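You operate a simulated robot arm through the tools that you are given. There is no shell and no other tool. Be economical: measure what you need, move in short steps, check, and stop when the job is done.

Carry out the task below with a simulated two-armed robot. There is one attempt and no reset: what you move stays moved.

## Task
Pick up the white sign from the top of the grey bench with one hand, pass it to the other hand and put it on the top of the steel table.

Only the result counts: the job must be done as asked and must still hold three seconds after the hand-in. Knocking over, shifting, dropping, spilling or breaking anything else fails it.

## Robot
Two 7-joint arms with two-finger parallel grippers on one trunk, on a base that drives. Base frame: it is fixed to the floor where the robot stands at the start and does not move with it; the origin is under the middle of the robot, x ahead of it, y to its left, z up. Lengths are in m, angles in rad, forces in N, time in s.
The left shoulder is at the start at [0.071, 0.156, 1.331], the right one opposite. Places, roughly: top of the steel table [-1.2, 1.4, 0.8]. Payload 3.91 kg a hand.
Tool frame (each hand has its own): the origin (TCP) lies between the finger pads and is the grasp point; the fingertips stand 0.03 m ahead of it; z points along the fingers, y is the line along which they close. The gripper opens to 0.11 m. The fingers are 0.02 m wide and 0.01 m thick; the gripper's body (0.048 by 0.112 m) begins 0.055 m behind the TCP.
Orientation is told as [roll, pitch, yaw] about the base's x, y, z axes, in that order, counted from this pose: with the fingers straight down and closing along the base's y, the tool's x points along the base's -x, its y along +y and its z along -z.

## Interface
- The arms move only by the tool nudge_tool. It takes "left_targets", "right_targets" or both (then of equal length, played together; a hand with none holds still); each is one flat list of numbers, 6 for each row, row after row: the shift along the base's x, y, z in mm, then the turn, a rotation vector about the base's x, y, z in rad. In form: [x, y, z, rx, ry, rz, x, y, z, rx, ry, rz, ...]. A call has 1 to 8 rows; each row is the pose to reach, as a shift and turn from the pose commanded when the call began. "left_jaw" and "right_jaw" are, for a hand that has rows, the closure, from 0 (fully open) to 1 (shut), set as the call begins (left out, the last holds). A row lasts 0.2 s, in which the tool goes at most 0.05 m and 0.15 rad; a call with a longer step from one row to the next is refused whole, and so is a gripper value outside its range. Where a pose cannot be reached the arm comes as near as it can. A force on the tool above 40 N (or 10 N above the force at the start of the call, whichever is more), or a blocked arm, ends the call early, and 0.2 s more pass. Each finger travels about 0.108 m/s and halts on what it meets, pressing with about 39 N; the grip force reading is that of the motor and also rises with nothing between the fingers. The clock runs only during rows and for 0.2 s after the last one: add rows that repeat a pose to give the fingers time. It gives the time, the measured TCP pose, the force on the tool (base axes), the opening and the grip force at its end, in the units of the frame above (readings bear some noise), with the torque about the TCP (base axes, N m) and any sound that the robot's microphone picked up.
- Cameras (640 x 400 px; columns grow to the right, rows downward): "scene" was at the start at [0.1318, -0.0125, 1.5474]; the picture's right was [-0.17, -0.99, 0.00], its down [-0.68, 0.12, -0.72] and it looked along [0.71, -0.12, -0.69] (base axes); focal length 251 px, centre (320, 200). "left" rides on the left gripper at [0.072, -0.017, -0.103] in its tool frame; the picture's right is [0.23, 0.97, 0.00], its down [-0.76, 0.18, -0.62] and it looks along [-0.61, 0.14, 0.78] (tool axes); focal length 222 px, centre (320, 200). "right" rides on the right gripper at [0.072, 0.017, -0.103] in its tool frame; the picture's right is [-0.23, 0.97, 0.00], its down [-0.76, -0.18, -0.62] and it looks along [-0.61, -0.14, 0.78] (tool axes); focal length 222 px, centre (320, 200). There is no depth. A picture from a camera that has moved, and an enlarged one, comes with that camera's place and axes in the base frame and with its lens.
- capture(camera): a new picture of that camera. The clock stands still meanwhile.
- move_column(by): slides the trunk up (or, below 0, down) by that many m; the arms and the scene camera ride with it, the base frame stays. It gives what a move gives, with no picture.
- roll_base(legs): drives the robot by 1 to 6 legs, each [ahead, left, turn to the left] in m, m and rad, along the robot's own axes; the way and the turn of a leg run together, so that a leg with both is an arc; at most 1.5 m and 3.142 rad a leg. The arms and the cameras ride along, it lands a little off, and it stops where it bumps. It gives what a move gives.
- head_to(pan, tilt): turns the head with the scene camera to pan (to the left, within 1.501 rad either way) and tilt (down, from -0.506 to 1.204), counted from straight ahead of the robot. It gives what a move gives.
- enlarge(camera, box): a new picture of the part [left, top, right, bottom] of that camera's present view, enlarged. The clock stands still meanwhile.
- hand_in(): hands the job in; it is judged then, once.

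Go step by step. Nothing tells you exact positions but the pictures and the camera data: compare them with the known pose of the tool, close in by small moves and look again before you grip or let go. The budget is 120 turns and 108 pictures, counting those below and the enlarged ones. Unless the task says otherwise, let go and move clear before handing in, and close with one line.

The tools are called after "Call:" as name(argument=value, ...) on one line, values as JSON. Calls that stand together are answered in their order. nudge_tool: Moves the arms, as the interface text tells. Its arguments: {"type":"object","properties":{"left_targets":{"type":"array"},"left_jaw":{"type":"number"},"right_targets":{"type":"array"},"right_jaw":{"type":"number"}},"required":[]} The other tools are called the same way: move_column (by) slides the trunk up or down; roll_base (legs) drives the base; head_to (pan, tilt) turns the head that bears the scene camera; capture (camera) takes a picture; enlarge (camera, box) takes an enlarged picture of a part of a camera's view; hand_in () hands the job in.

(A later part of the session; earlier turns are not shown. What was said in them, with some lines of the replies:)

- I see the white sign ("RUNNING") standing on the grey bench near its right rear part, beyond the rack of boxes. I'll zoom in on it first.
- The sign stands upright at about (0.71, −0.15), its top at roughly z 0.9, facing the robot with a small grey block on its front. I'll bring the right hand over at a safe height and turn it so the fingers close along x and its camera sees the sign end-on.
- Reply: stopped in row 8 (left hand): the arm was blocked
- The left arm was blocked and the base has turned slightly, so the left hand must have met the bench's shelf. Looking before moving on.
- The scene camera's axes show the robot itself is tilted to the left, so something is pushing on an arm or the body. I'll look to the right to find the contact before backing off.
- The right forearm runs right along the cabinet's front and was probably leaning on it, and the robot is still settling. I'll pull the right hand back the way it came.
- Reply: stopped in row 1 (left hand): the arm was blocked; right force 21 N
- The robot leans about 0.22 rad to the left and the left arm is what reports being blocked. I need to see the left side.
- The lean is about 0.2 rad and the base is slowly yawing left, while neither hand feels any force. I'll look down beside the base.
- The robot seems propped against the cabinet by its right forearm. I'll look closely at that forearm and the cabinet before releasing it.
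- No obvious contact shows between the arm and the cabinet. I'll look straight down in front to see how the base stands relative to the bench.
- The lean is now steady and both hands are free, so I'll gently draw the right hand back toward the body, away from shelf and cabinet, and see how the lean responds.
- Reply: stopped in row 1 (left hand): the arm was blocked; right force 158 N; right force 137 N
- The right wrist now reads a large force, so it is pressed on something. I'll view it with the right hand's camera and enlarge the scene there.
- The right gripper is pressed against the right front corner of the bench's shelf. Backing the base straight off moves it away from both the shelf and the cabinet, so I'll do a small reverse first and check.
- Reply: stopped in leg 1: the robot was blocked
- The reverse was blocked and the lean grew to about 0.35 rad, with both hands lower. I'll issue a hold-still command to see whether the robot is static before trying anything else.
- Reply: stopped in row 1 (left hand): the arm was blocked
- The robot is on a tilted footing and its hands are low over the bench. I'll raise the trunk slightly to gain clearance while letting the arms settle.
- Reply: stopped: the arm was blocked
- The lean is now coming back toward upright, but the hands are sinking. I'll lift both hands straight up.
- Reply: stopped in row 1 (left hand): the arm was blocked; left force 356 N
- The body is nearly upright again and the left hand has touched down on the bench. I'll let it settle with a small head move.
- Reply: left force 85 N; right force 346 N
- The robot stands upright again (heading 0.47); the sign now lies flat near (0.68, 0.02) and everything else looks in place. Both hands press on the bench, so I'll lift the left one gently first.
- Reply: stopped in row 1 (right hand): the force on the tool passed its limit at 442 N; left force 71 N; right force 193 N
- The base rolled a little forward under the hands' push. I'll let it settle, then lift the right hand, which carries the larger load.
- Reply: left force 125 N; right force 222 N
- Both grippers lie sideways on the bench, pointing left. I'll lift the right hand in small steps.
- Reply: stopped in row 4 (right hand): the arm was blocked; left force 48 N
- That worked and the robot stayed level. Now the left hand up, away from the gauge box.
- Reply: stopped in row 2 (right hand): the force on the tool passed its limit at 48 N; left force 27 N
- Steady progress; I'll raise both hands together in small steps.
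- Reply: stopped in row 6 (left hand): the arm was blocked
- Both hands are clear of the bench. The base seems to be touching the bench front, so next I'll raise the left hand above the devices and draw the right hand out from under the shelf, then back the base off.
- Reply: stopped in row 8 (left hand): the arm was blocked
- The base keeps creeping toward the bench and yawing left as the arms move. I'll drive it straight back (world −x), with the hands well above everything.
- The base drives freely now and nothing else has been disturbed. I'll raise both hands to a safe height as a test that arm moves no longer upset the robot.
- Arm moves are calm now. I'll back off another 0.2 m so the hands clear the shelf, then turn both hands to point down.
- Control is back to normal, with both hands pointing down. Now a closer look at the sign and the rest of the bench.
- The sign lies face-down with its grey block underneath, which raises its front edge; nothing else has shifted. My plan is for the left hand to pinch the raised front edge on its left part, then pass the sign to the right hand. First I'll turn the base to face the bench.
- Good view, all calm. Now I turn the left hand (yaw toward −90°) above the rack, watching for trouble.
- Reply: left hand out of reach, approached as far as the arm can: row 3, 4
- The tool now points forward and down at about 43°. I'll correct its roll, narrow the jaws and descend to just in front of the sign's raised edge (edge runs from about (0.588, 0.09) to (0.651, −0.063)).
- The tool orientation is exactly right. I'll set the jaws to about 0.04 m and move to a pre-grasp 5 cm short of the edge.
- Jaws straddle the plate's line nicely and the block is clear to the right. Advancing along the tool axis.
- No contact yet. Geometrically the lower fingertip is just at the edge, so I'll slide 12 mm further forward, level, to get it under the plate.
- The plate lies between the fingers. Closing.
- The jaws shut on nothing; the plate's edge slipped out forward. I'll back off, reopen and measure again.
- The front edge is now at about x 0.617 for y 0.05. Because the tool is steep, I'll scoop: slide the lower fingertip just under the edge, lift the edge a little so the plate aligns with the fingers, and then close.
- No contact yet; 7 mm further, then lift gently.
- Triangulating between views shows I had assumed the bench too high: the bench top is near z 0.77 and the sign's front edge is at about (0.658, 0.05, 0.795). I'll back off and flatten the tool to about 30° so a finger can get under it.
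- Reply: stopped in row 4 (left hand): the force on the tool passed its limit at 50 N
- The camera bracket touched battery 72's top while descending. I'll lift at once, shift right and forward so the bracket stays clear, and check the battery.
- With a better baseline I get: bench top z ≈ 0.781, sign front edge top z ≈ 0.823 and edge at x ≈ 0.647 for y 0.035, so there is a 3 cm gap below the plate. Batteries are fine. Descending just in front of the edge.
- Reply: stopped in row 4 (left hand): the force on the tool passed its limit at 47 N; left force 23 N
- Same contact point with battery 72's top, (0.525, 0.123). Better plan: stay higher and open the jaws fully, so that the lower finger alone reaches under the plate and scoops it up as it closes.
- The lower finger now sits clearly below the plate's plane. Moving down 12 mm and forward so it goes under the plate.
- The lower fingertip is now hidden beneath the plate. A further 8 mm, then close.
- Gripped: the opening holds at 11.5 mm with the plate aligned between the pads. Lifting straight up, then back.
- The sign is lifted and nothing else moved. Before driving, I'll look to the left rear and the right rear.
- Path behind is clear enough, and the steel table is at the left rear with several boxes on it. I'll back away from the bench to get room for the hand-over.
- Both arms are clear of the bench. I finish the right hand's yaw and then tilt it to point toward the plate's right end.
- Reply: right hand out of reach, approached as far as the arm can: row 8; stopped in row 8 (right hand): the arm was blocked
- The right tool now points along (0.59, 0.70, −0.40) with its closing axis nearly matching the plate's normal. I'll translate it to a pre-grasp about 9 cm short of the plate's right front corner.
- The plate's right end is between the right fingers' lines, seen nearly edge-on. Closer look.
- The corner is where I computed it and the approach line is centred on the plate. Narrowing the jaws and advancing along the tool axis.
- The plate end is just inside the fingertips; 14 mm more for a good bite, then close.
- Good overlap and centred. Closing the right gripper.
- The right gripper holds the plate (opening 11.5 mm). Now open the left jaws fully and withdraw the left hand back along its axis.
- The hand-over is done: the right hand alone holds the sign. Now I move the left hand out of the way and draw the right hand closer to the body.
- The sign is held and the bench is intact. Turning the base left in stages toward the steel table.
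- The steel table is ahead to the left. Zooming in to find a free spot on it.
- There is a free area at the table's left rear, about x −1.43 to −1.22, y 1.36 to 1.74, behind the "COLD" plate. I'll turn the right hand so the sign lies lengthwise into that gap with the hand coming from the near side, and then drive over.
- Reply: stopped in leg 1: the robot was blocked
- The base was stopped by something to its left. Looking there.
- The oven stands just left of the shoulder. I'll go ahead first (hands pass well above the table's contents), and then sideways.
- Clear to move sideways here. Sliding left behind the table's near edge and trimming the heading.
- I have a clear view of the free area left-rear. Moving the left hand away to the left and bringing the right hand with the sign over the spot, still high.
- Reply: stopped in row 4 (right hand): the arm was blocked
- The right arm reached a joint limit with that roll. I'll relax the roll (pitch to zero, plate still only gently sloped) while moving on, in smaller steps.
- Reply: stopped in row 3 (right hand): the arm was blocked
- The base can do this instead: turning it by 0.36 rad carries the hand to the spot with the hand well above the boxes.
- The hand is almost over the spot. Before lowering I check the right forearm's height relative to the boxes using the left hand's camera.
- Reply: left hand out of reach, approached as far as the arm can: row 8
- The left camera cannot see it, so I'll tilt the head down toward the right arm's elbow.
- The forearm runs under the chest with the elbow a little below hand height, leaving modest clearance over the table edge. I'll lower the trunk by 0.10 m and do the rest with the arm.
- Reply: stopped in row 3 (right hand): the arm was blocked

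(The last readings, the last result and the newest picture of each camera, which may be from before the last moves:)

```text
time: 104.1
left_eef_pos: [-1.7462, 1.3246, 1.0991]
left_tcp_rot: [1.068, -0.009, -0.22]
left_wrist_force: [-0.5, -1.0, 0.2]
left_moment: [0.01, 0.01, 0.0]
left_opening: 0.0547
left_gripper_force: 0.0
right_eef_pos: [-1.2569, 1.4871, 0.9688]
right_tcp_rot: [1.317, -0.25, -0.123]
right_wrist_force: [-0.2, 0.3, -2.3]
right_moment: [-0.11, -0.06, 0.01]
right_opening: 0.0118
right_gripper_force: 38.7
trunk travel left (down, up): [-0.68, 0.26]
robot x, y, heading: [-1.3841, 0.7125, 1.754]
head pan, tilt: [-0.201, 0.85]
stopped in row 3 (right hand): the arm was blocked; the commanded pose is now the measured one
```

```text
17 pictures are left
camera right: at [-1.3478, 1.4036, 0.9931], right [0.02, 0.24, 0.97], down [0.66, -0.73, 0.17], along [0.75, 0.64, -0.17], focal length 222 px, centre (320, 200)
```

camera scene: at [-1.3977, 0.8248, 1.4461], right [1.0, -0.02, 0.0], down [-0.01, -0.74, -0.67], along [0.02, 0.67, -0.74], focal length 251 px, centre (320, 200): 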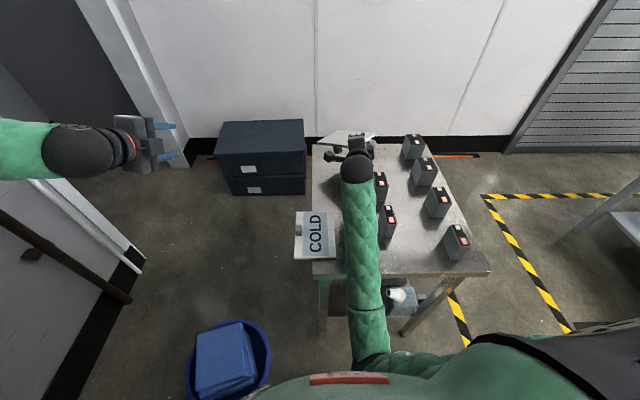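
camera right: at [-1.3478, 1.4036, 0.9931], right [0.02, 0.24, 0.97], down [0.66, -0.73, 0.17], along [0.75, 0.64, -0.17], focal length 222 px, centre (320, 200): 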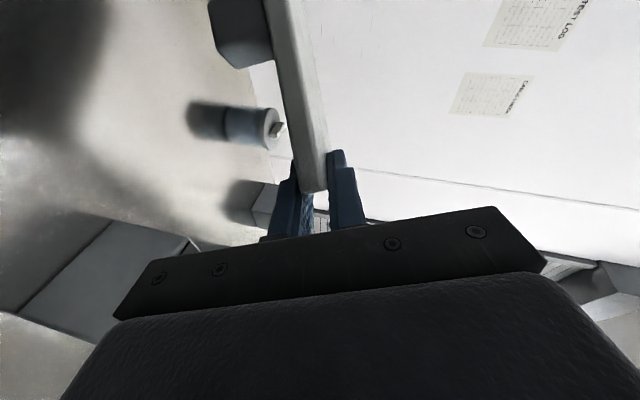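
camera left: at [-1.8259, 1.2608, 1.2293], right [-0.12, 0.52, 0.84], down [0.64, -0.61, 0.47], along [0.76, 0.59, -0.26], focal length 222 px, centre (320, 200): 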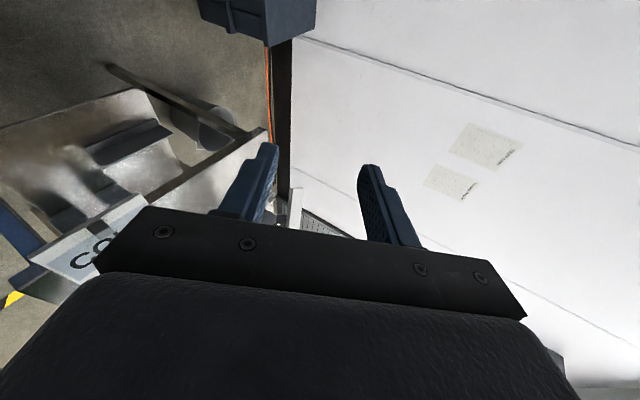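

The arm's elbow is tucked against the chest, which is what blocks it. I'll extend the hand forward first, and then back the base off by the same amount, to free the elbow.

Call:
nudge_tool(right_targets=[0, 15, 5, 0, 0, 0, -2, 30, 10, 0, 0, 0, -4, 45, 15, 0, 0, 0, -6, 60, 20, 0, 0, 0, -8, 75, 20, 0, 0, 0, -10, 90, 20, 0, 0, 0])

Call:
capture(camera="scene")

```text
time: 105.0
left_eef_pos: [-1.6855, 1.3154, 1.1028]
left_tcp_rot: [1.06, 0.008, -0.291]
left_wrist_force: [1.1, -0.8, 0.1]
left_moment: [-0.01, 0.08, 0.05]
left_opening: 0.055
left_gripper_force: 0.1
right_eef_pos: [-1.1314, 1.4911, 0.9706]
right_tcp_rot: [1.332, -0.371, -0.224]
right_wrist_force: [0.1, 0.1, -2.1]
right_moment: [-0.1, -0.04, 0.0]
right_opening: 0.0116
right_gripper_force: 38.8
trunk travel left (down, up): [-0.68, 0.26]
robot x, y, heading: [-1.3869, 0.6723, 1.68]
head pan, tilt: [-0.201, 0.85]
stopped in row 4 (right hand): the arm was blocked; the commanded pose is now the measured one
```

```text
16 pictures are left
camera scene: at [-1.3848, 0.7902, 1.4458], right [1.0, -0.09, 0.0], down [-0.07, -0.74, -0.67], along [0.06, 0.66, -0.74], focal length 251 px, centre (320, 200)
```

scene: 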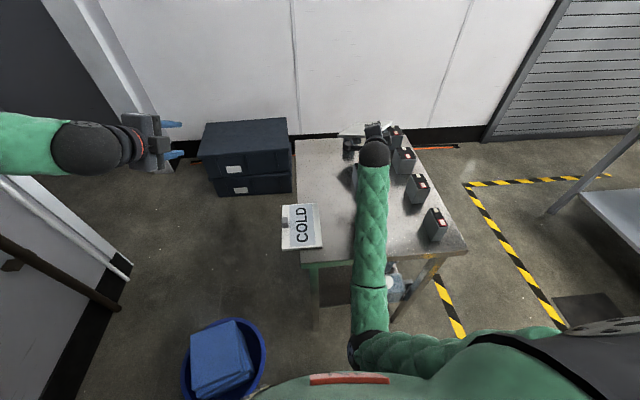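

The elbow is jammed across the chest, so forcing it is wrong. I'll raise the trunk again, then swing the right hand out to the right to free the elbow.

Call:
move_column(by=0.12)

Call:
nudge_tool(right_targets=[25, 0, 5, 0, 0, 0, 50, 0, 10, 0, 0, 0, 75, -5, 15, 0, 0, 0, 100, -10, 20, 0, 0, 0, 125, -15, 25, 0, 0, 0, 150, -20, 30, 0, 0, 0, 175, -25, 30, 0, 0, 0, 200, -30, 30, 0, 0, 0])

Call:
capture(camera="scene")

```text
time: 106.5
left_eef_pos: [-1.6954, 1.3276, 1.2137]
left_tcp_rot: [1.05, -0.002, -0.283]
left_wrist_force: [1.1, 0.4, -0.9]
left_moment: [-0.01, 0.02, -0.02]
left_opening: 0.0549
left_gripper_force: 0.0
right_eef_pos: [-1.1353, 1.5082, 1.0797]
right_tcp_rot: [1.316, -0.387, -0.219]
right_wrist_force: [-0.3, -0.3, -2.0]
right_moment: [-0.15, 0.0, -0.06]
right_opening: 0.0116
right_gripper_force: 39.0
trunk travel left (down, up): [-0.8, 0.14]
robot x, y, heading: [-1.386, 0.6801, 1.69]
head pan, tilt: [-0.201, 0.85]
```

```text
time: 108.3
left_eef_pos: [-1.694, 1.3277, 1.2135]
left_tcp_rot: [1.051, -0.001, -0.284]
left_wrist_force: [-0.2, 0.7, -0.3]
left_moment: [0.0, 0.0, 0.02]
left_opening: 0.0549
left_gripper_force: 0.1
right_eef_pos: [-0.9354, 1.4778, 1.1099]
right_tcp_rot: [1.318, -0.383, -0.218]
right_wrist_force: [0.4, -0.7, -1.5]
right_moment: [-0.14, -0.04, 0.04]
right_opening: 0.0116
right_gripper_force: 38.8
trunk travel left (down, up): [-0.8, 0.14]
robot x, y, heading: [-1.3838, 0.6806, 1.687]
head pan, tilt: [-0.201, 0.85]
```

```text
15 pictures are left
camera scene: at [-1.3834, 0.8087, 1.5638], right [1.0, -0.08, 0.0], down [-0.06, -0.75, -0.66], along [0.06, 0.66, -0.75], focal length 251 px, centre (320, 200)
```

scene: 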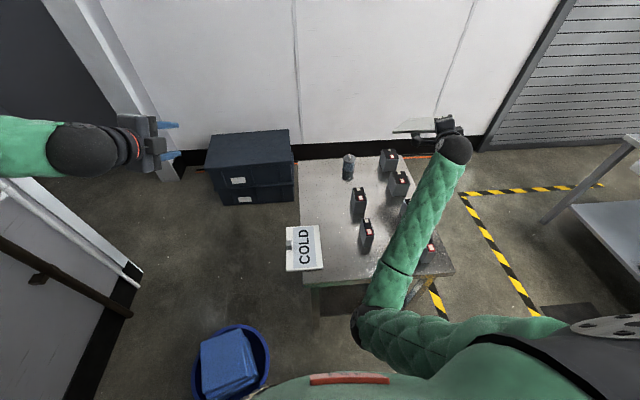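

The hand moves freely out here. I'll level the plate (remove the pitch) and yaw the hand a bit outward while there is room.

Call:
nudge_tool(right_targets=[0, 0, 0, 0.028, 0.125, 0, 0, 0, 0, 0.055, 0.25, 0, 0, 0, 0, 0.083, 0.374, 0])

Call:
nudge_tool(right_targets=[0, 0, 0, 0, 0, -0.12, 0, 0, 0, 0, 0, -0.24, 0, 0, 0, 0, 0, -0.36])

Call:
capture(camera="scene")

```text
time: 109.2
left_eef_pos: [-1.696, 1.3267, 1.2135]
left_tcp_rot: [1.052, -0.001, -0.283]
left_wrist_force: [0.3, 0.1, -0.1]
left_moment: [0.01, -0.01, 0.01]
left_opening: 0.055
left_gripper_force: 0.2
right_eef_pos: [-0.9332, 1.4761, 1.1099]
right_tcp_rot: [1.319, -0.009, -0.223]
right_wrist_force: [-0.1, -0.2, -1.8]
right_moment: [-0.11, -0.06, 0.02]
right_opening: 0.0116
right_gripper_force: 38.7
trunk travel left (down, up): [-0.8, 0.14]
robot x, y, heading: [-1.3862, 0.6801, 1.686]
head pan, tilt: [-0.201, 0.85]
```

```text
time: 110.0
left_eef_pos: [-1.6941, 1.328, 1.2127]
left_tcp_rot: [1.051, -0.001, -0.284]
left_wrist_force: [-0.1, 0.1, 0.2]
left_moment: [-0.02, 0.02, 0.01]
left_opening: 0.055
left_gripper_force: 0.2
right_eef_pos: [-0.8518, 1.4598, 1.1541]
right_tcp_rot: [1.402, -0.108, -0.639]
right_wrist_force: [-0.4, 0.8, -1.1]
right_moment: [-0.14, 0.0, -0.04]
right_opening: 0.0114
right_gripper_force: 39.1
trunk travel left (down, up): [-0.8, 0.14]
robot x, y, heading: [-1.3842, 0.6804, 1.685]
head pan, tilt: [-0.201, 0.85]
stopped in row 3 (right hand): the arm was blocked; the commanded pose is now the measured one
```

```text
14 pictures are left
camera scene: at [-1.384, 0.8088, 1.5638], right [1.0, -0.09, 0.0], down [-0.06, -0.75, -0.66], along [0.06, 0.66, -0.75], focal length 251 px, centre (320, 200)
```

scene: 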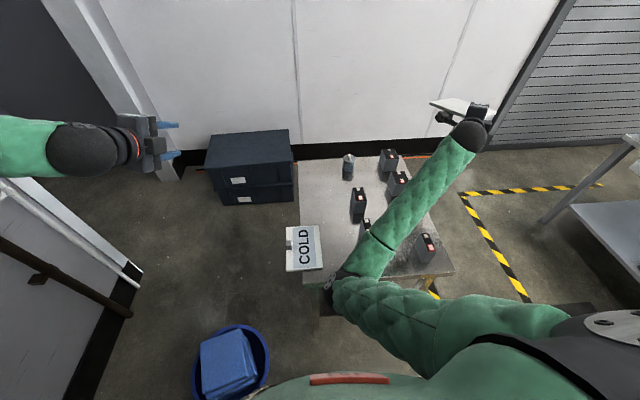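

Turning the hand over about its own axis would bring the arm to its natural, elbow-out posture and also put the sign's knob on top, so that it would lie flat. I'll roll it in steps here, high and clear of everything.

Call:
nudge_tool(right_targets=[0, 0, 0, -0.0886, -0.1147, 0.0245, 0, 0, 0, -0.1772, -0.2294, 0.049, 0, 0, 0, -0.2658, -0.3441, 0.0735, 0, 0, 0, -0.3544, -0.4588, 0.098, 0, 0, 0, -0.443, -0.5735, 0.1225, 0, 0, 0, -0.5316, -0.6882, 0.147, 0, 0, 0, -0.6202, -0.8029, 0.1715, 0, 0, 0, -0.7088, -0.9176, 0.196])

Call:
nudge_tool(right_targets=[0, 0, 0, -0.0886, -0.1147, 0.0245, 0, 0, 0, -0.1772, -0.2294, 0.049, 0, 0, 0, -0.2658, -0.3441, 0.0735, 0, 0, 0, -0.3544, -0.4588, 0.098, 0, 0, 0, -0.443, -0.5735, 0.1225, 0, 0, 0, -0.5316, -0.6882, 0.147, 0, 0, 0, -0.6202, -0.8029, 0.1715, 0, 0, 0, -0.7088, -0.9176, 0.196])

Call:
capture(camera="scene")

```text
time: 111.8
left_eef_pos: [-1.6941, 1.3275, 1.2127]
left_tcp_rot: [1.051, -0.002, -0.285]
left_wrist_force: [-0.5, -0.4, -0.4]
left_moment: [0.01, 0.01, 0.01]
left_opening: 0.055
left_gripper_force: 0.0
right_eef_pos: [-0.8549, 1.4598, 1.1522]
right_tcp_rot: [1.019, -1.239, -0.13]
right_wrist_force: [0.4, -0.4, -0.8]
right_moment: [-0.09, 0.04, -0.02]
right_opening: 0.0114
right_gripper_force: 38.7
trunk travel left (down, up): [-0.8, 0.14]
robot x, y, heading: [-1.3857, 0.6799, 1.686]
head pan, tilt: [-0.201, 0.85]
```

```text
time: 113.6
left_eef_pos: [-1.6933, 1.3281, 1.2149]
left_tcp_rot: [1.05, 0.0, -0.284]
left_wrist_force: [-0.4, 0.0, -0.8]
left_moment: [0.01, -0.02, 0.01]
left_opening: 0.0554
left_gripper_force: 0.0
right_eef_pos: [-0.8535, 1.4592, 1.1518]
right_tcp_rot: [-1.354, -0.669, 2.347]
right_wrist_force: [0.2, -0.2, -1.4]
right_moment: [-0.05, 0.13, 0.01]
right_opening: 0.0113
right_gripper_force: 38.9
trunk travel left (down, up): [-0.8, 0.14]
robot x, y, heading: [-1.3826, 0.6785, 1.689]
head pan, tilt: [-0.201, 0.85]
```

```text
13 pictures are left
camera scene: at [-1.3832, 0.8084, 1.5638], right [1.0, -0.09, 0.0], down [-0.06, -0.75, -0.66], along [0.06, 0.66, -0.75], focal length 251 px, centre (320, 200)
```

scene: 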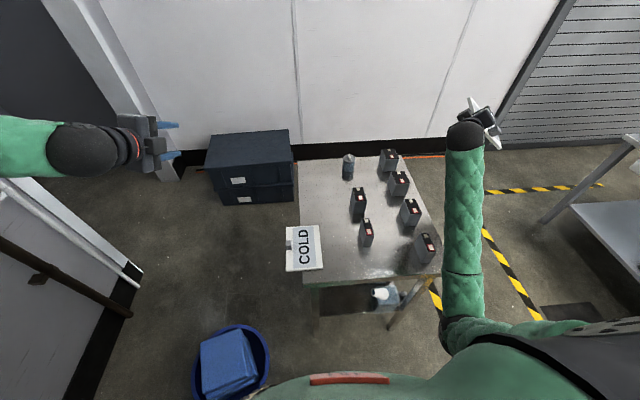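

That works smoothly and the elbow has moved outward. Finishing the roll, then yawing the hand toward straight ahead.

Call:
nudge_tool(right_targets=[0, 0, 0, -0.079, -0.102, 0.022, 0, 0, 0, -0.158, -0.204, 0.044, 0, 0, 0, -0.237, -0.306, 0.066, 0, 0, 0, -0.316, -0.408, 0.088, 0, 0, 0, -0.395, -0.51, 0.11, 0, 0, 0, -0.474, -0.612, 0.132])

Call:
nudge_tool(right_targets=[0, 0, 0, 0, 0, 0.14, 0, 0, 0, 0, 0, 0.28, 0, 0, 0, 0, 0, 0.42, 0, 0, 0, 0, 0, 0.56, 0, 0, 0, 0, 0, 0.7])

Call:
capture(camera="scene")

```text
time: 115.0
left_eef_pos: [-1.6939, 1.3279, 1.2128]
left_tcp_rot: [1.051, -0.003, -0.285]
left_wrist_force: [-0.5, -0.3, -0.4]
left_moment: [0.02, -0.04, 0.01]
left_opening: 0.0547
left_gripper_force: 0.0
right_eef_pos: [-0.8533, 1.4586, 1.1524]
right_tcp_rot: [-1.403, 0.103, 2.499]
right_wrist_force: [-0.1, 0.3, -1.6]
right_moment: [-0.02, 0.12, -0.01]
right_opening: 0.0115
right_gripper_force: 39.3
trunk travel left (down, up): [-0.8, 0.14]
robot x, y, heading: [-1.3848, 0.6803, 1.686]
head pan, tilt: [-0.201, 0.85]
```

```text
time: 116.2
left_eef_pos: [-1.6945, 1.3271, 1.2135]
left_tcp_rot: [1.051, -0.002, -0.284]
left_wrist_force: [0.3, -0.3, -0.6]
left_moment: [0.0, -0.04, 0.02]
left_opening: 0.0549
left_gripper_force: 0.1
right_eef_pos: [-0.8549, 1.4595, 1.1523]
right_tcp_rot: [-1.404, 0.102, -3.083]
right_wrist_force: [0.8, 0.5, -1.5]
right_moment: [-0.11, 0.11, -0.02]
right_opening: 0.0115
right_gripper_force: 39.5
trunk travel left (down, up): [-0.8, 0.14]
robot x, y, heading: [-1.382, 0.6756, 1.684]
head pan, tilt: [-0.201, 0.85]
```

```text
12 pictures are left
camera scene: at [-1.3835, 0.8083, 1.5637], right [1.0, -0.08, 0.0], down [-0.06, -0.75, -0.66], along [0.06, 0.66, -0.75], focal length 251 px, centre (320, 200)
```

scene: 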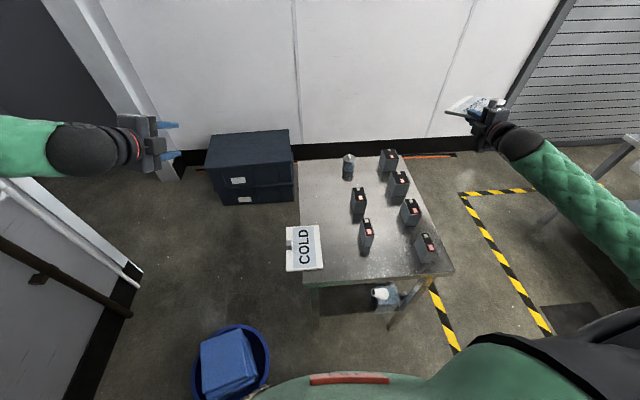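

Now the arm is elbow-out and the plate nearly level with its knob on top. I'll tilt the tool slightly more downward and move it left toward the spot, staying high.

Call:
nudge_tool(right_targets=[-40, 0, 0, -0.033, 0, 0, -80, 0, 0, -0.065, 0, 0, -120, 0, 0, -0.1, 0, 0, -160, 0, 0, -0.13, 0, 0, -200, 0, 0, -0.13, 0, 0, -240, 0, 0, -0.13, 0, 0, -280, 0, 0, -0.13, 0, 0, -320, 0, 0, -0.13, 0, 0])

Call:
capture(camera="scene")

```text
time: 118.0
left_eef_pos: [-1.6965, 1.329, 1.212]
left_tcp_rot: [1.05, -0.002, -0.285]
left_wrist_force: [0.0, 0.6, 0.6]
left_moment: [0.01, -0.03, 0.0]
left_opening: 0.055
left_gripper_force: 0.1
right_eef_pos: [-1.1743, 1.4602, 1.1514]
right_tcp_rot: [-1.274, 0.094, -3.075]
right_wrist_force: [-0.5, -0.2, -2.4]
right_moment: [-0.11, 0.05, 0.01]
right_opening: 0.0116
right_gripper_force: 39.2
trunk travel left (down, up): [-0.8, 0.14]
robot x, y, heading: [-1.3842, 0.6776, 1.687]
head pan, tilt: [-0.201, 0.85]
```

```text
11 pictures are left
camera scene: at [-1.3849, 0.8095, 1.5638], right [1.0, -0.09, 0.0], down [-0.06, -0.75, -0.66], along [0.06, 0.66, -0.75], focal length 251 px, centre (320, 200)
```

scene: 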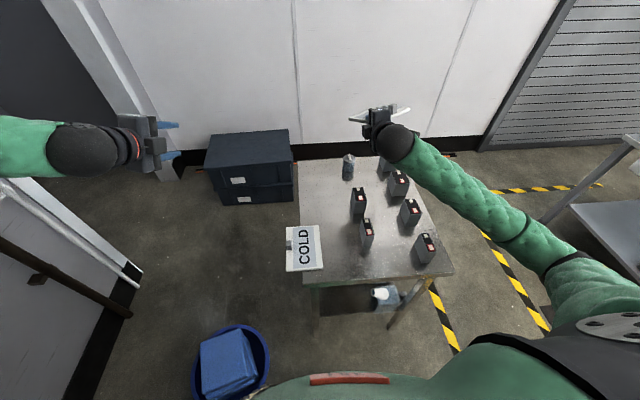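

Smooth. Continuing left to the final position over the free area, with a small yaw.

Call:
nudge_tool(right_targets=[-35, 0, 0, 0, 0, 0.03, -70, 0, 0, 0, 0, 0.06, -105, -2, 0, 0, 0, 0.09, -140, -4, 0, 0, 0, 0.12, -170, -5, 0, 0, 0, 0.13, -200, -6, 0, 0, 0, 0.13])

Call:
capture(camera="scene")

Call:
capture(camera="right")

```text
time: 119.4
left_eef_pos: [-1.695, 1.3284, 1.2134]
left_tcp_rot: [1.051, -0.003, -0.284]
left_wrist_force: [0.6, -0.8, 0.7]
left_moment: [-0.01, -0.02, -0.01]
left_opening: 0.0553
left_gripper_force: 0.0
right_eef_pos: [-1.3745, 1.4532, 1.1524]
right_tcp_rot: [-1.272, 0.094, -2.943]
right_wrist_force: [1.1, -1.3, -2.0]
right_moment: [-0.08, 0.06, -0.01]
right_opening: 0.0114
right_gripper_force: 39.2
trunk travel left (down, up): [-0.8, 0.14]
robot x, y, heading: [-1.3844, 0.6772, 1.683]
head pan, tilt: [-0.201, 0.85]
```

```text
10 pictures are left
camera scene: at [-1.3852, 0.8091, 1.5638], right [1.0, -0.09, 0.0], down [-0.06, -0.75, -0.66], along [0.06, 0.66, -0.75], focal length 251 px, centre (320, 200)
```

scene: 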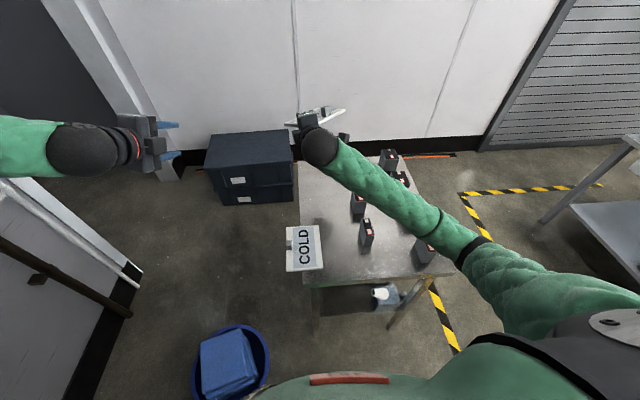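

```text
9 pictures are left
camera right: at [-1.2841, 1.3673, 1.1749], right [-0.08, -0.31, -0.95], down [-0.67, -0.69, 0.28], along [-0.74, 0.66, -0.15], focal length 222 px, centre (320, 200)
```

right: 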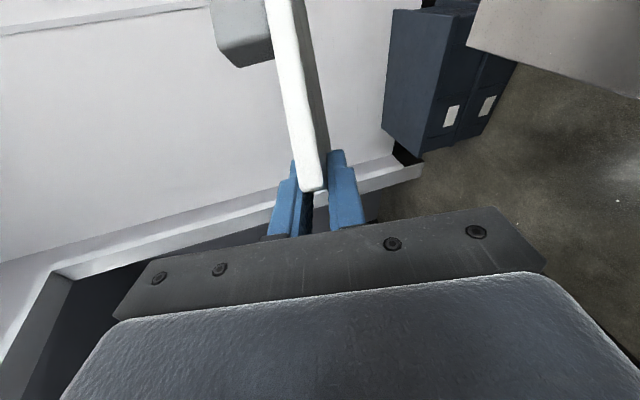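

The sign is positioned as planned. Lowering with the arm to about 5 cm above the table.

Call:
nudge_tool(right_targets=[0, 0, -32, 0, 0, 0, 0, 0, -64, 0, 0, 0, 0, 0, -96, 0, 0, 0, 0, 0, -128, 0, 0, 0, 0, 0, -160, 0, 0, 0, 0, 0, -190, 0, 0, 0, 0, 0, -220, 0, 0, 0, 0, 0, -245, 0, 0, 0])

Call:
capture(camera="scene")

```text
time: 121.2
left_eef_pos: [-1.6946, 1.3283, 1.214]
left_tcp_rot: [1.05, -0.002, -0.284]
left_wrist_force: [0.4, -0.1, -0.2]
left_moment: [-0.01, 0.01, 0.04]
left_opening: 0.0551
left_gripper_force: 0.0
right_eef_pos: [-1.3751, 1.4552, 0.9071]
right_tcp_rot: [-1.275, 0.094, -2.941]
right_wrist_force: [-0.6, 0.1, -1.3]
right_moment: [-0.08, 0.04, 0.0]
right_opening: 0.0117
right_gripper_force: 38.5
trunk travel left (down, up): [-0.8, 0.14]
robot x, y, heading: [-1.3856, 0.6778, 1.688]
head pan, tilt: [-0.201, 0.85]
```

```text
8 pictures are left
camera scene: at [-1.3838, 0.8087, 1.5638], right [1.0, -0.09, 0.0], down [-0.06, -0.75, -0.66], along [0.06, 0.66, -0.75], focal length 251 px, centre (320, 200)
```

scene: 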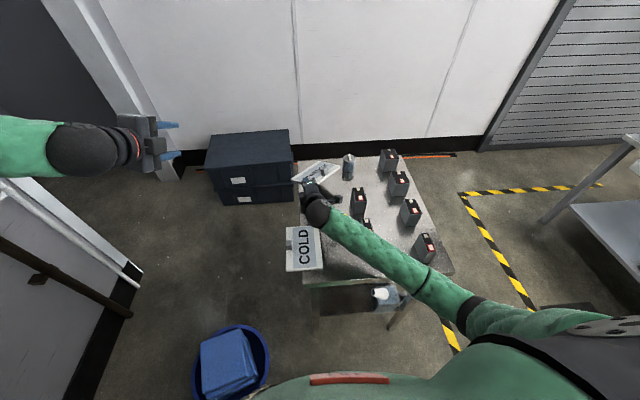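

Call:
enlarge(camera="scene", box=[260, 130, 420, 230])

```text
4.00 times, centred on (340, 180) of scene
camera zoom: at [-1.3838, 0.8087, 1.5638], right [1.0, -0.09, 0.0], down [-0.06, -0.75, -0.66], along [0.06, 0.66, -0.75], focal length 1003 px, centre (240, 280)
```

zoom: 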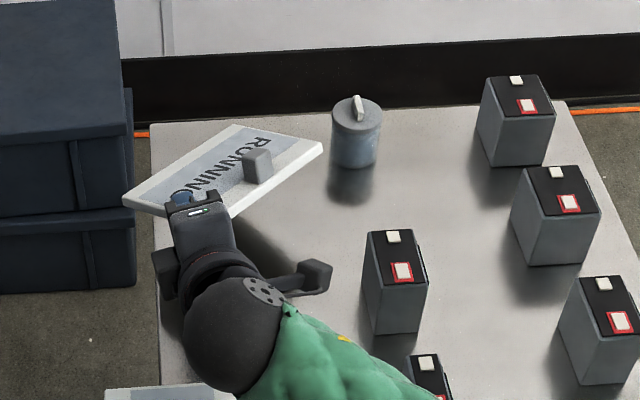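

A very clear view: the sign is face-up, clear of the bottle and boxes. I'll shift it 3 cm toward me and 1 cm right for margin while lowering to just above the table.

Call:
nudge_tool(right_targets=[4, -15, -5, 0, 0, 0, 8, -30, -10, 0, 0, 0, 8, -30, -20, 0, 0, 0, 8, -30, -30, 0, 0, 0, 8, -30, -40, 0, 0, 0])

Call:
enlarge(camera="scene", box=[260, 130, 420, 230])

```text
time: 122.4
left_eef_pos: [-1.6953, 1.3273, 1.2134]
left_tcp_rot: [1.051, -0.003, -0.284]
left_wrist_force: [-0.8, -0.2, 0.2]
left_moment: [0.02, -0.01, -0.04]
left_opening: 0.0548
left_gripper_force: 0.1
right_eef_pos: [-1.3666, 1.4225, 0.8671]
right_tcp_rot: [-1.272, 0.093, -2.943]
right_wrist_force: [0.0, 0.7, -2.6]
right_moment: [-0.11, 0.07, 0.02]
right_opening: 0.0114
right_gripper_force: 38.6
trunk travel left (down, up): [-0.8, 0.14]
robot x, y, heading: [-1.3856, 0.6787, 1.683]
head pan, tilt: [-0.201, 0.85]
```

```text
4.00 times, centred on (340, 180) of scene
camera zoom: at [-1.3839, 0.8087, 1.5638], right [1.0, -0.09, 0.0], down [-0.06, -0.75, -0.66], along [0.06, 0.66, -0.75], focal length 1003 px, centre (240, 280)
```

zoom: 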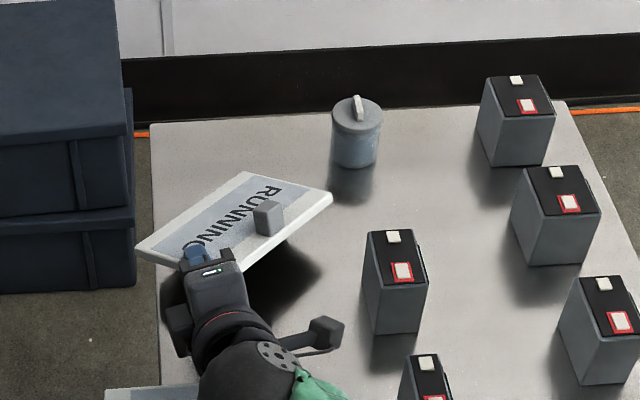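

Good margins all round. Lowering in small steps to contact.

Call:
nudge_tool(right_targets=[0, 0, -4, 0, 0, 0, 0, 0, -8, 0, 0, 0, 0, 0, -12, 0, 0, 0])

```text
time: 123.2
left_eef_pos: [-1.6945, 1.3279, 1.2133]
left_tcp_rot: [1.052, -0.002, -0.283]
left_wrist_force: [0.1, -0.9, 0.3]
left_moment: [-0.01, -0.01, 0.03]
left_opening: 0.0549
left_gripper_force: 0.1
right_eef_pos: [-1.3646, 1.422, 0.8553]
right_tcp_rot: [-1.272, 0.094, -2.943]
right_wrist_force: [0.0, 0.4, -0.9]
right_moment: [-0.12, 0.0, 0.02]
right_opening: 0.0114
right_gripper_force: 39.1
trunk travel left (down, up): [-0.8, 0.14]
robot x, y, heading: [-1.3902, 0.6813, 1.686]
head pan, tilt: [-0.201, 0.85]
```

Call:
nudge_tool(right_targets=[0, 0, -3, 0, 0, 0, 0, 0, -6, 0, 0, 0, 0, 0, -9, 0, 0, 0])

Call:
enlarge(camera="scene", box=[260, 130, 420, 230])

```text
time: 124.0
left_eef_pos: [-1.6953, 1.327, 1.2141]
left_tcp_rot: [1.053, -0.001, -0.285]
left_wrist_force: [-0.6, 0.2, -0.8]
left_moment: [0.03, -0.01, 0.0]
left_opening: 0.0548
left_gripper_force: 0.0
right_eef_pos: [-1.3659, 1.4234, 0.848]
right_tcp_rot: [-1.276, 0.094, -2.944]
right_wrist_force: [0.0, 0.2, 11.4]
right_moment: [-0.85, 0.05, -0.07]
right_opening: 0.0115
right_gripper_force: 38.9
trunk travel left (down, up): [-0.8, 0.14]
robot x, y, heading: [-1.385, 0.6779, 1.684]
head pan, tilt: [-0.201, 0.85]
```

```text
4.00 times, centred on (340, 180) of scene
camera zoom: at [-1.384, 0.8075, 1.5642], right [1.0, -0.09, 0.0], down [-0.06, -0.75, -0.66], along [0.06, 0.66, -0.75], focal length 1003 px, centre (240, 280)
```

zoom: 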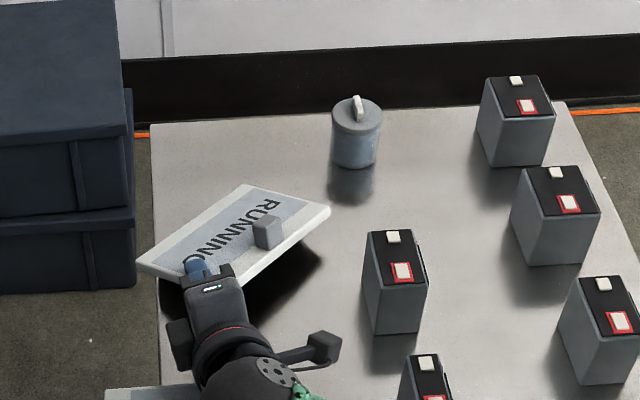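

The 12 N contact is behind the TCP, so it is the gripper's body near the "COLD" plate rather than the sign. I'll lift right away, move 2.5 cm forward and tilt the tool down more, so that the sign touches first.

Call:
nudge_tool(right_targets=[0, 0, 8, 0, 0, 0, 0, 0, 18, 0, 0, 0, 0, 12, 25, -0.06, -0.01, 0, 0, 25, 28, -0.12, -0.02, 0])

Call:
nudge_tool(right_targets=[0, 0, -3, 0, 0, 0, 0, 0, -6, 0, 0, 0])

Call:
capture(camera="scene")

```text
time: 125.0
left_eef_pos: [-1.6947, 1.3277, 1.213]
left_tcp_rot: [1.052, -0.003, -0.284]
left_wrist_force: [0.3, -1.1, -0.8]
left_moment: [-0.01, -0.01, 0.0]
left_opening: 0.0552
left_gripper_force: 0.1
right_eef_pos: [-1.3653, 1.4485, 0.8724]
right_tcp_rot: [-1.148, 0.089, -2.93]
right_wrist_force: [0.7, -0.2, -1.3]
right_moment: [-0.11, 0.05, -0.01]
right_opening: 0.0114
right_gripper_force: 38.5
trunk travel left (down, up): [-0.8, 0.14]
robot x, y, heading: [-1.3825, 0.6772, 1.686]
head pan, tilt: [-0.201, 0.85]
```

```text
time: 125.6
left_eef_pos: [-1.6954, 1.3272, 1.214]
left_tcp_rot: [1.051, -0.002, -0.284]
left_wrist_force: [-0.1, -0.2, -0.5]
left_moment: [0.0, -0.03, 0.02]
left_opening: 0.0551
left_gripper_force: 0.0
right_eef_pos: [-1.3665, 1.4492, 0.8696]
right_tcp_rot: [-1.149, 0.088, -2.931]
right_wrist_force: [0.1, -0.1, -1.2]
right_moment: [0.09, 0.0, 0.03]
right_opening: 0.0116
right_gripper_force: 39.1
trunk travel left (down, up): [-0.8, 0.14]
robot x, y, heading: [-1.3832, 0.6803, 1.686]
head pan, tilt: [-0.201, 0.85]
```

```text
4 pictures are left
camera scene: at [-1.3839, 0.8083, 1.5639], right [1.0, -0.09, 0.0], down [-0.06, -0.75, -0.66], along [0.06, 0.66, -0.75], focal length 251 px, centre (320, 200)
```

scene: 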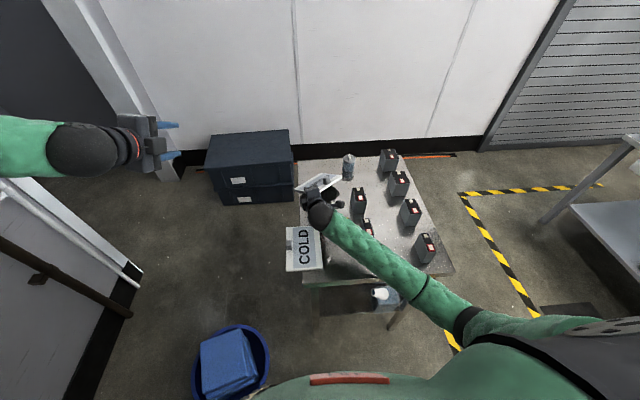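

The torque change shows that the sign's far corner now touches the table, and "COLD" hasn't moved. I'll press 2 mm, open the jaws partly so the sign settles on the lower finger, and lower that a little before withdrawing.

Call:
nudge_tool(right_targets=[0, 0, -2, 0, 0, 0, 0, 0, -2, 0, 0, 0, 0, 0, -2, 0, 0, 0], right_jaw=0.5)

Call:
nudge_tool(right_targets=[0, 0, -4, 0, 0, 0, 0, 0, -8, 0, 0, 0, 0, 0, -11, 0, 0, 0])

Call:
enlarge(camera="scene", box=[260, 130, 420, 230])

```text
time: 126.4
left_eef_pos: [-1.6941, 1.3278, 1.2132]
left_tcp_rot: [1.051, -0.003, -0.283]
left_wrist_force: [0.9, -0.1, -0.4]
left_moment: [0.02, -0.01, 0.01]
left_opening: 0.0551
left_gripper_force: 0.0
right_eef_pos: [-1.3657, 1.4484, 0.8666]
right_tcp_rot: [-1.15, 0.089, -2.93]
right_wrist_force: [-0.3, 0.1, -0.3]
right_moment: [0.0, -0.03, -0.02]
right_opening: 0.0555
right_gripper_force: 0.4
trunk travel left (down, up): [-0.8, 0.14]
robot x, y, heading: [-1.3856, 0.68, 1.682]
head pan, tilt: [-0.201, 0.85]
```

```text
time: 127.2
left_eef_pos: [-1.6949, 1.3276, 1.2135]
left_tcp_rot: [1.052, -0.002, -0.285]
left_wrist_force: [0.5, -0.2, -0.7]
left_moment: [-0.01, -0.01, 0.02]
left_opening: 0.0551
left_gripper_force: 0.1
right_eef_pos: [-1.3666, 1.4488, 0.8547]
right_tcp_rot: [-1.151, 0.089, -2.93]
right_wrist_force: [0.4, -1.3, -1.3]
right_moment: [0.0, 0.01, 0.0]
right_opening: 0.0554
right_gripper_force: 0.6
trunk travel left (down, up): [-0.8, 0.14]
robot x, y, heading: [-1.3841, 0.6763, 1.687]
head pan, tilt: [-0.201, 0.85]
```

```text
4.00 times, centred on (340, 180) of scene
camera zoom: at [-1.3839, 0.8085, 1.5638], right [1.0, -0.09, 0.0], down [-0.06, -0.75, -0.66], along [0.06, 0.66, -0.75], focal length 1003 px, centre (240, 280)
```

zoom: 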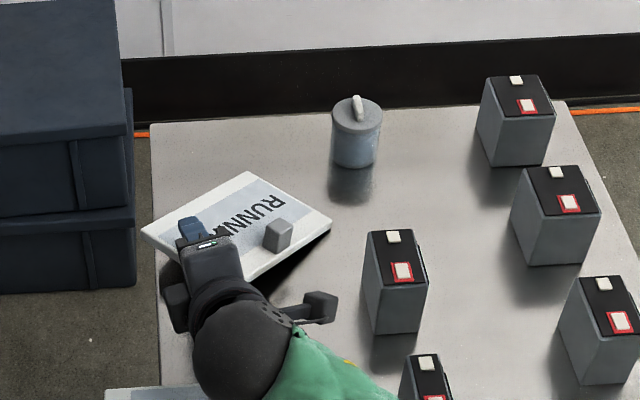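

The sign rests on the table and the lower finger, clear of everything. Withdrawing back along the tool axis.

Call:
nudge_tool(right_targets=[2, -22, 9, 0, 0, 0, 4, -48, 21, 0, 0, 0, 6, -74, 34, 0, 0, 0, 8, -90, 60, 0, 0, 0, 8, -95, 100, 0, 0, 0, 8, -95, 145, 0, 0, 0])

Call:
enlarge(camera="scene", box=[240, 120, 480, 270])

```text
time: 128.6
left_eef_pos: [-1.6946, 1.3285, 1.2133]
left_tcp_rot: [1.05, -0.001, -0.284]
left_wrist_force: [-0.2, 0.7, 0.1]
left_moment: [0.0, 0.04, 0.06]
left_opening: 0.0548
left_gripper_force: 0.2
right_eef_pos: [-1.3587, 1.3543, 0.9994]
right_tcp_rot: [-1.151, 0.089, -2.931]
right_wrist_force: [0.3, 0.2, 0.1]
right_moment: [-0.01, -0.01, -0.01]
right_opening: 0.0547
right_gripper_force: 0.1
trunk travel left (down, up): [-0.8, 0.14]
robot x, y, heading: [-1.3858, 0.681, 1.686]
head pan, tilt: [-0.201, 0.85]
```

```text
2.67 times, centred on (360, 195) of scene
camera zoom: at [-1.384, 0.8086, 1.5637], right [1.0, -0.09, 0.0], down [-0.06, -0.75, -0.66], along [0.06, 0.66, -0.75], focal length 668 px, centre (213, 213)
```

zoom: 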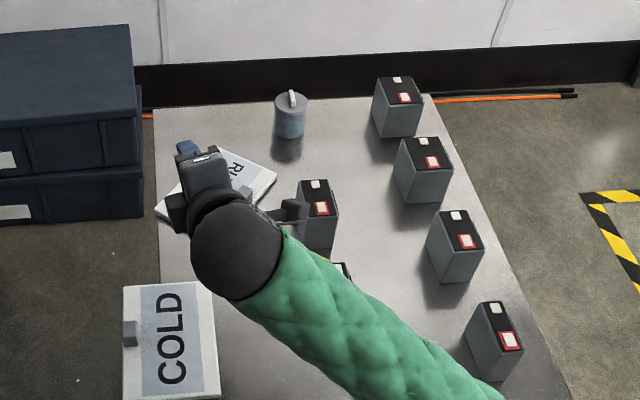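

The sign lies flat on the table. I raise the right hand well clear and take a final look.

Call:
nudge_tool(right_targets=[0, 0, 35, 0, 0, 0, 0, 0, 70, 0, 0, 0, 0, 0, 105, 0, 0, 0, 30, 0, 130, 0, 0, 0, 70, 0, 140, 0, 0, 0, 115, 0, 145, 0, 0, 0, 160, 0, 150, 0, 0, 0, 205, 0, 150, 0, 0, 0])

Call:
enlarge(camera="scene", box=[240, 120, 480, 270])

```text
time: 130.4
left_eef_pos: [-1.6941, 1.3265, 1.2149]
left_tcp_rot: [1.052, -0.001, -0.282]
left_wrist_force: [0.5, 0.1, -0.2]
left_moment: [0.01, 0.03, 0.01]
left_opening: 0.0548
left_gripper_force: 0.1
right_eef_pos: [-1.1513, 1.3537, 1.1497]
right_tcp_rot: [-1.151, 0.088, -2.929]
right_wrist_force: [0.7, -0.1, -0.8]
right_moment: [0.03, 0.03, -0.01]
right_opening: 0.055
right_gripper_force: 0.1
trunk travel left (down, up): [-0.8, 0.14]
robot x, y, heading: [-1.3862, 0.6787, 1.685]
head pan, tilt: [-0.201, 0.85]
```

```text
2.67 times, centred on (360, 195) of scene
camera zoom: at [-1.3827, 0.8071, 1.5639], right [1.0, -0.08, 0.0], down [-0.06, -0.75, -0.66], along [0.05, 0.66, -0.75], focal length 668 px, centre (213, 213)
```

zoom: 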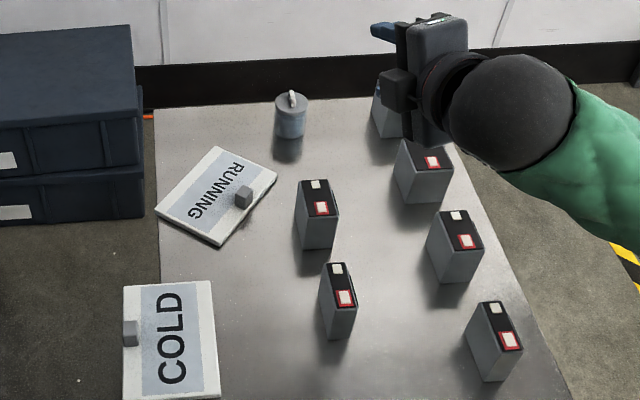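

The sign lies flat and face-up on the steel table, and both hands are open and clear of it. The boxes, the bottle and the "COLD" plate look undisturbed, so I'm handing in.

Call:
hand_in()

```text
The job is handed in.
```

The white sign was picked up with the left hand, passed to the right, and now lies flat and face-up on the steel table, its left corner at or slightly past the table's left edge. Early on the robot tipped against the bench: its hands hit the bench and shelf hard and the sign was knocked flat there. Later a gripper bracket pressed battery 72 with about 50 N, and the gripper briefly touched near the "COLD" plate. In the pictures nothing else had moved.
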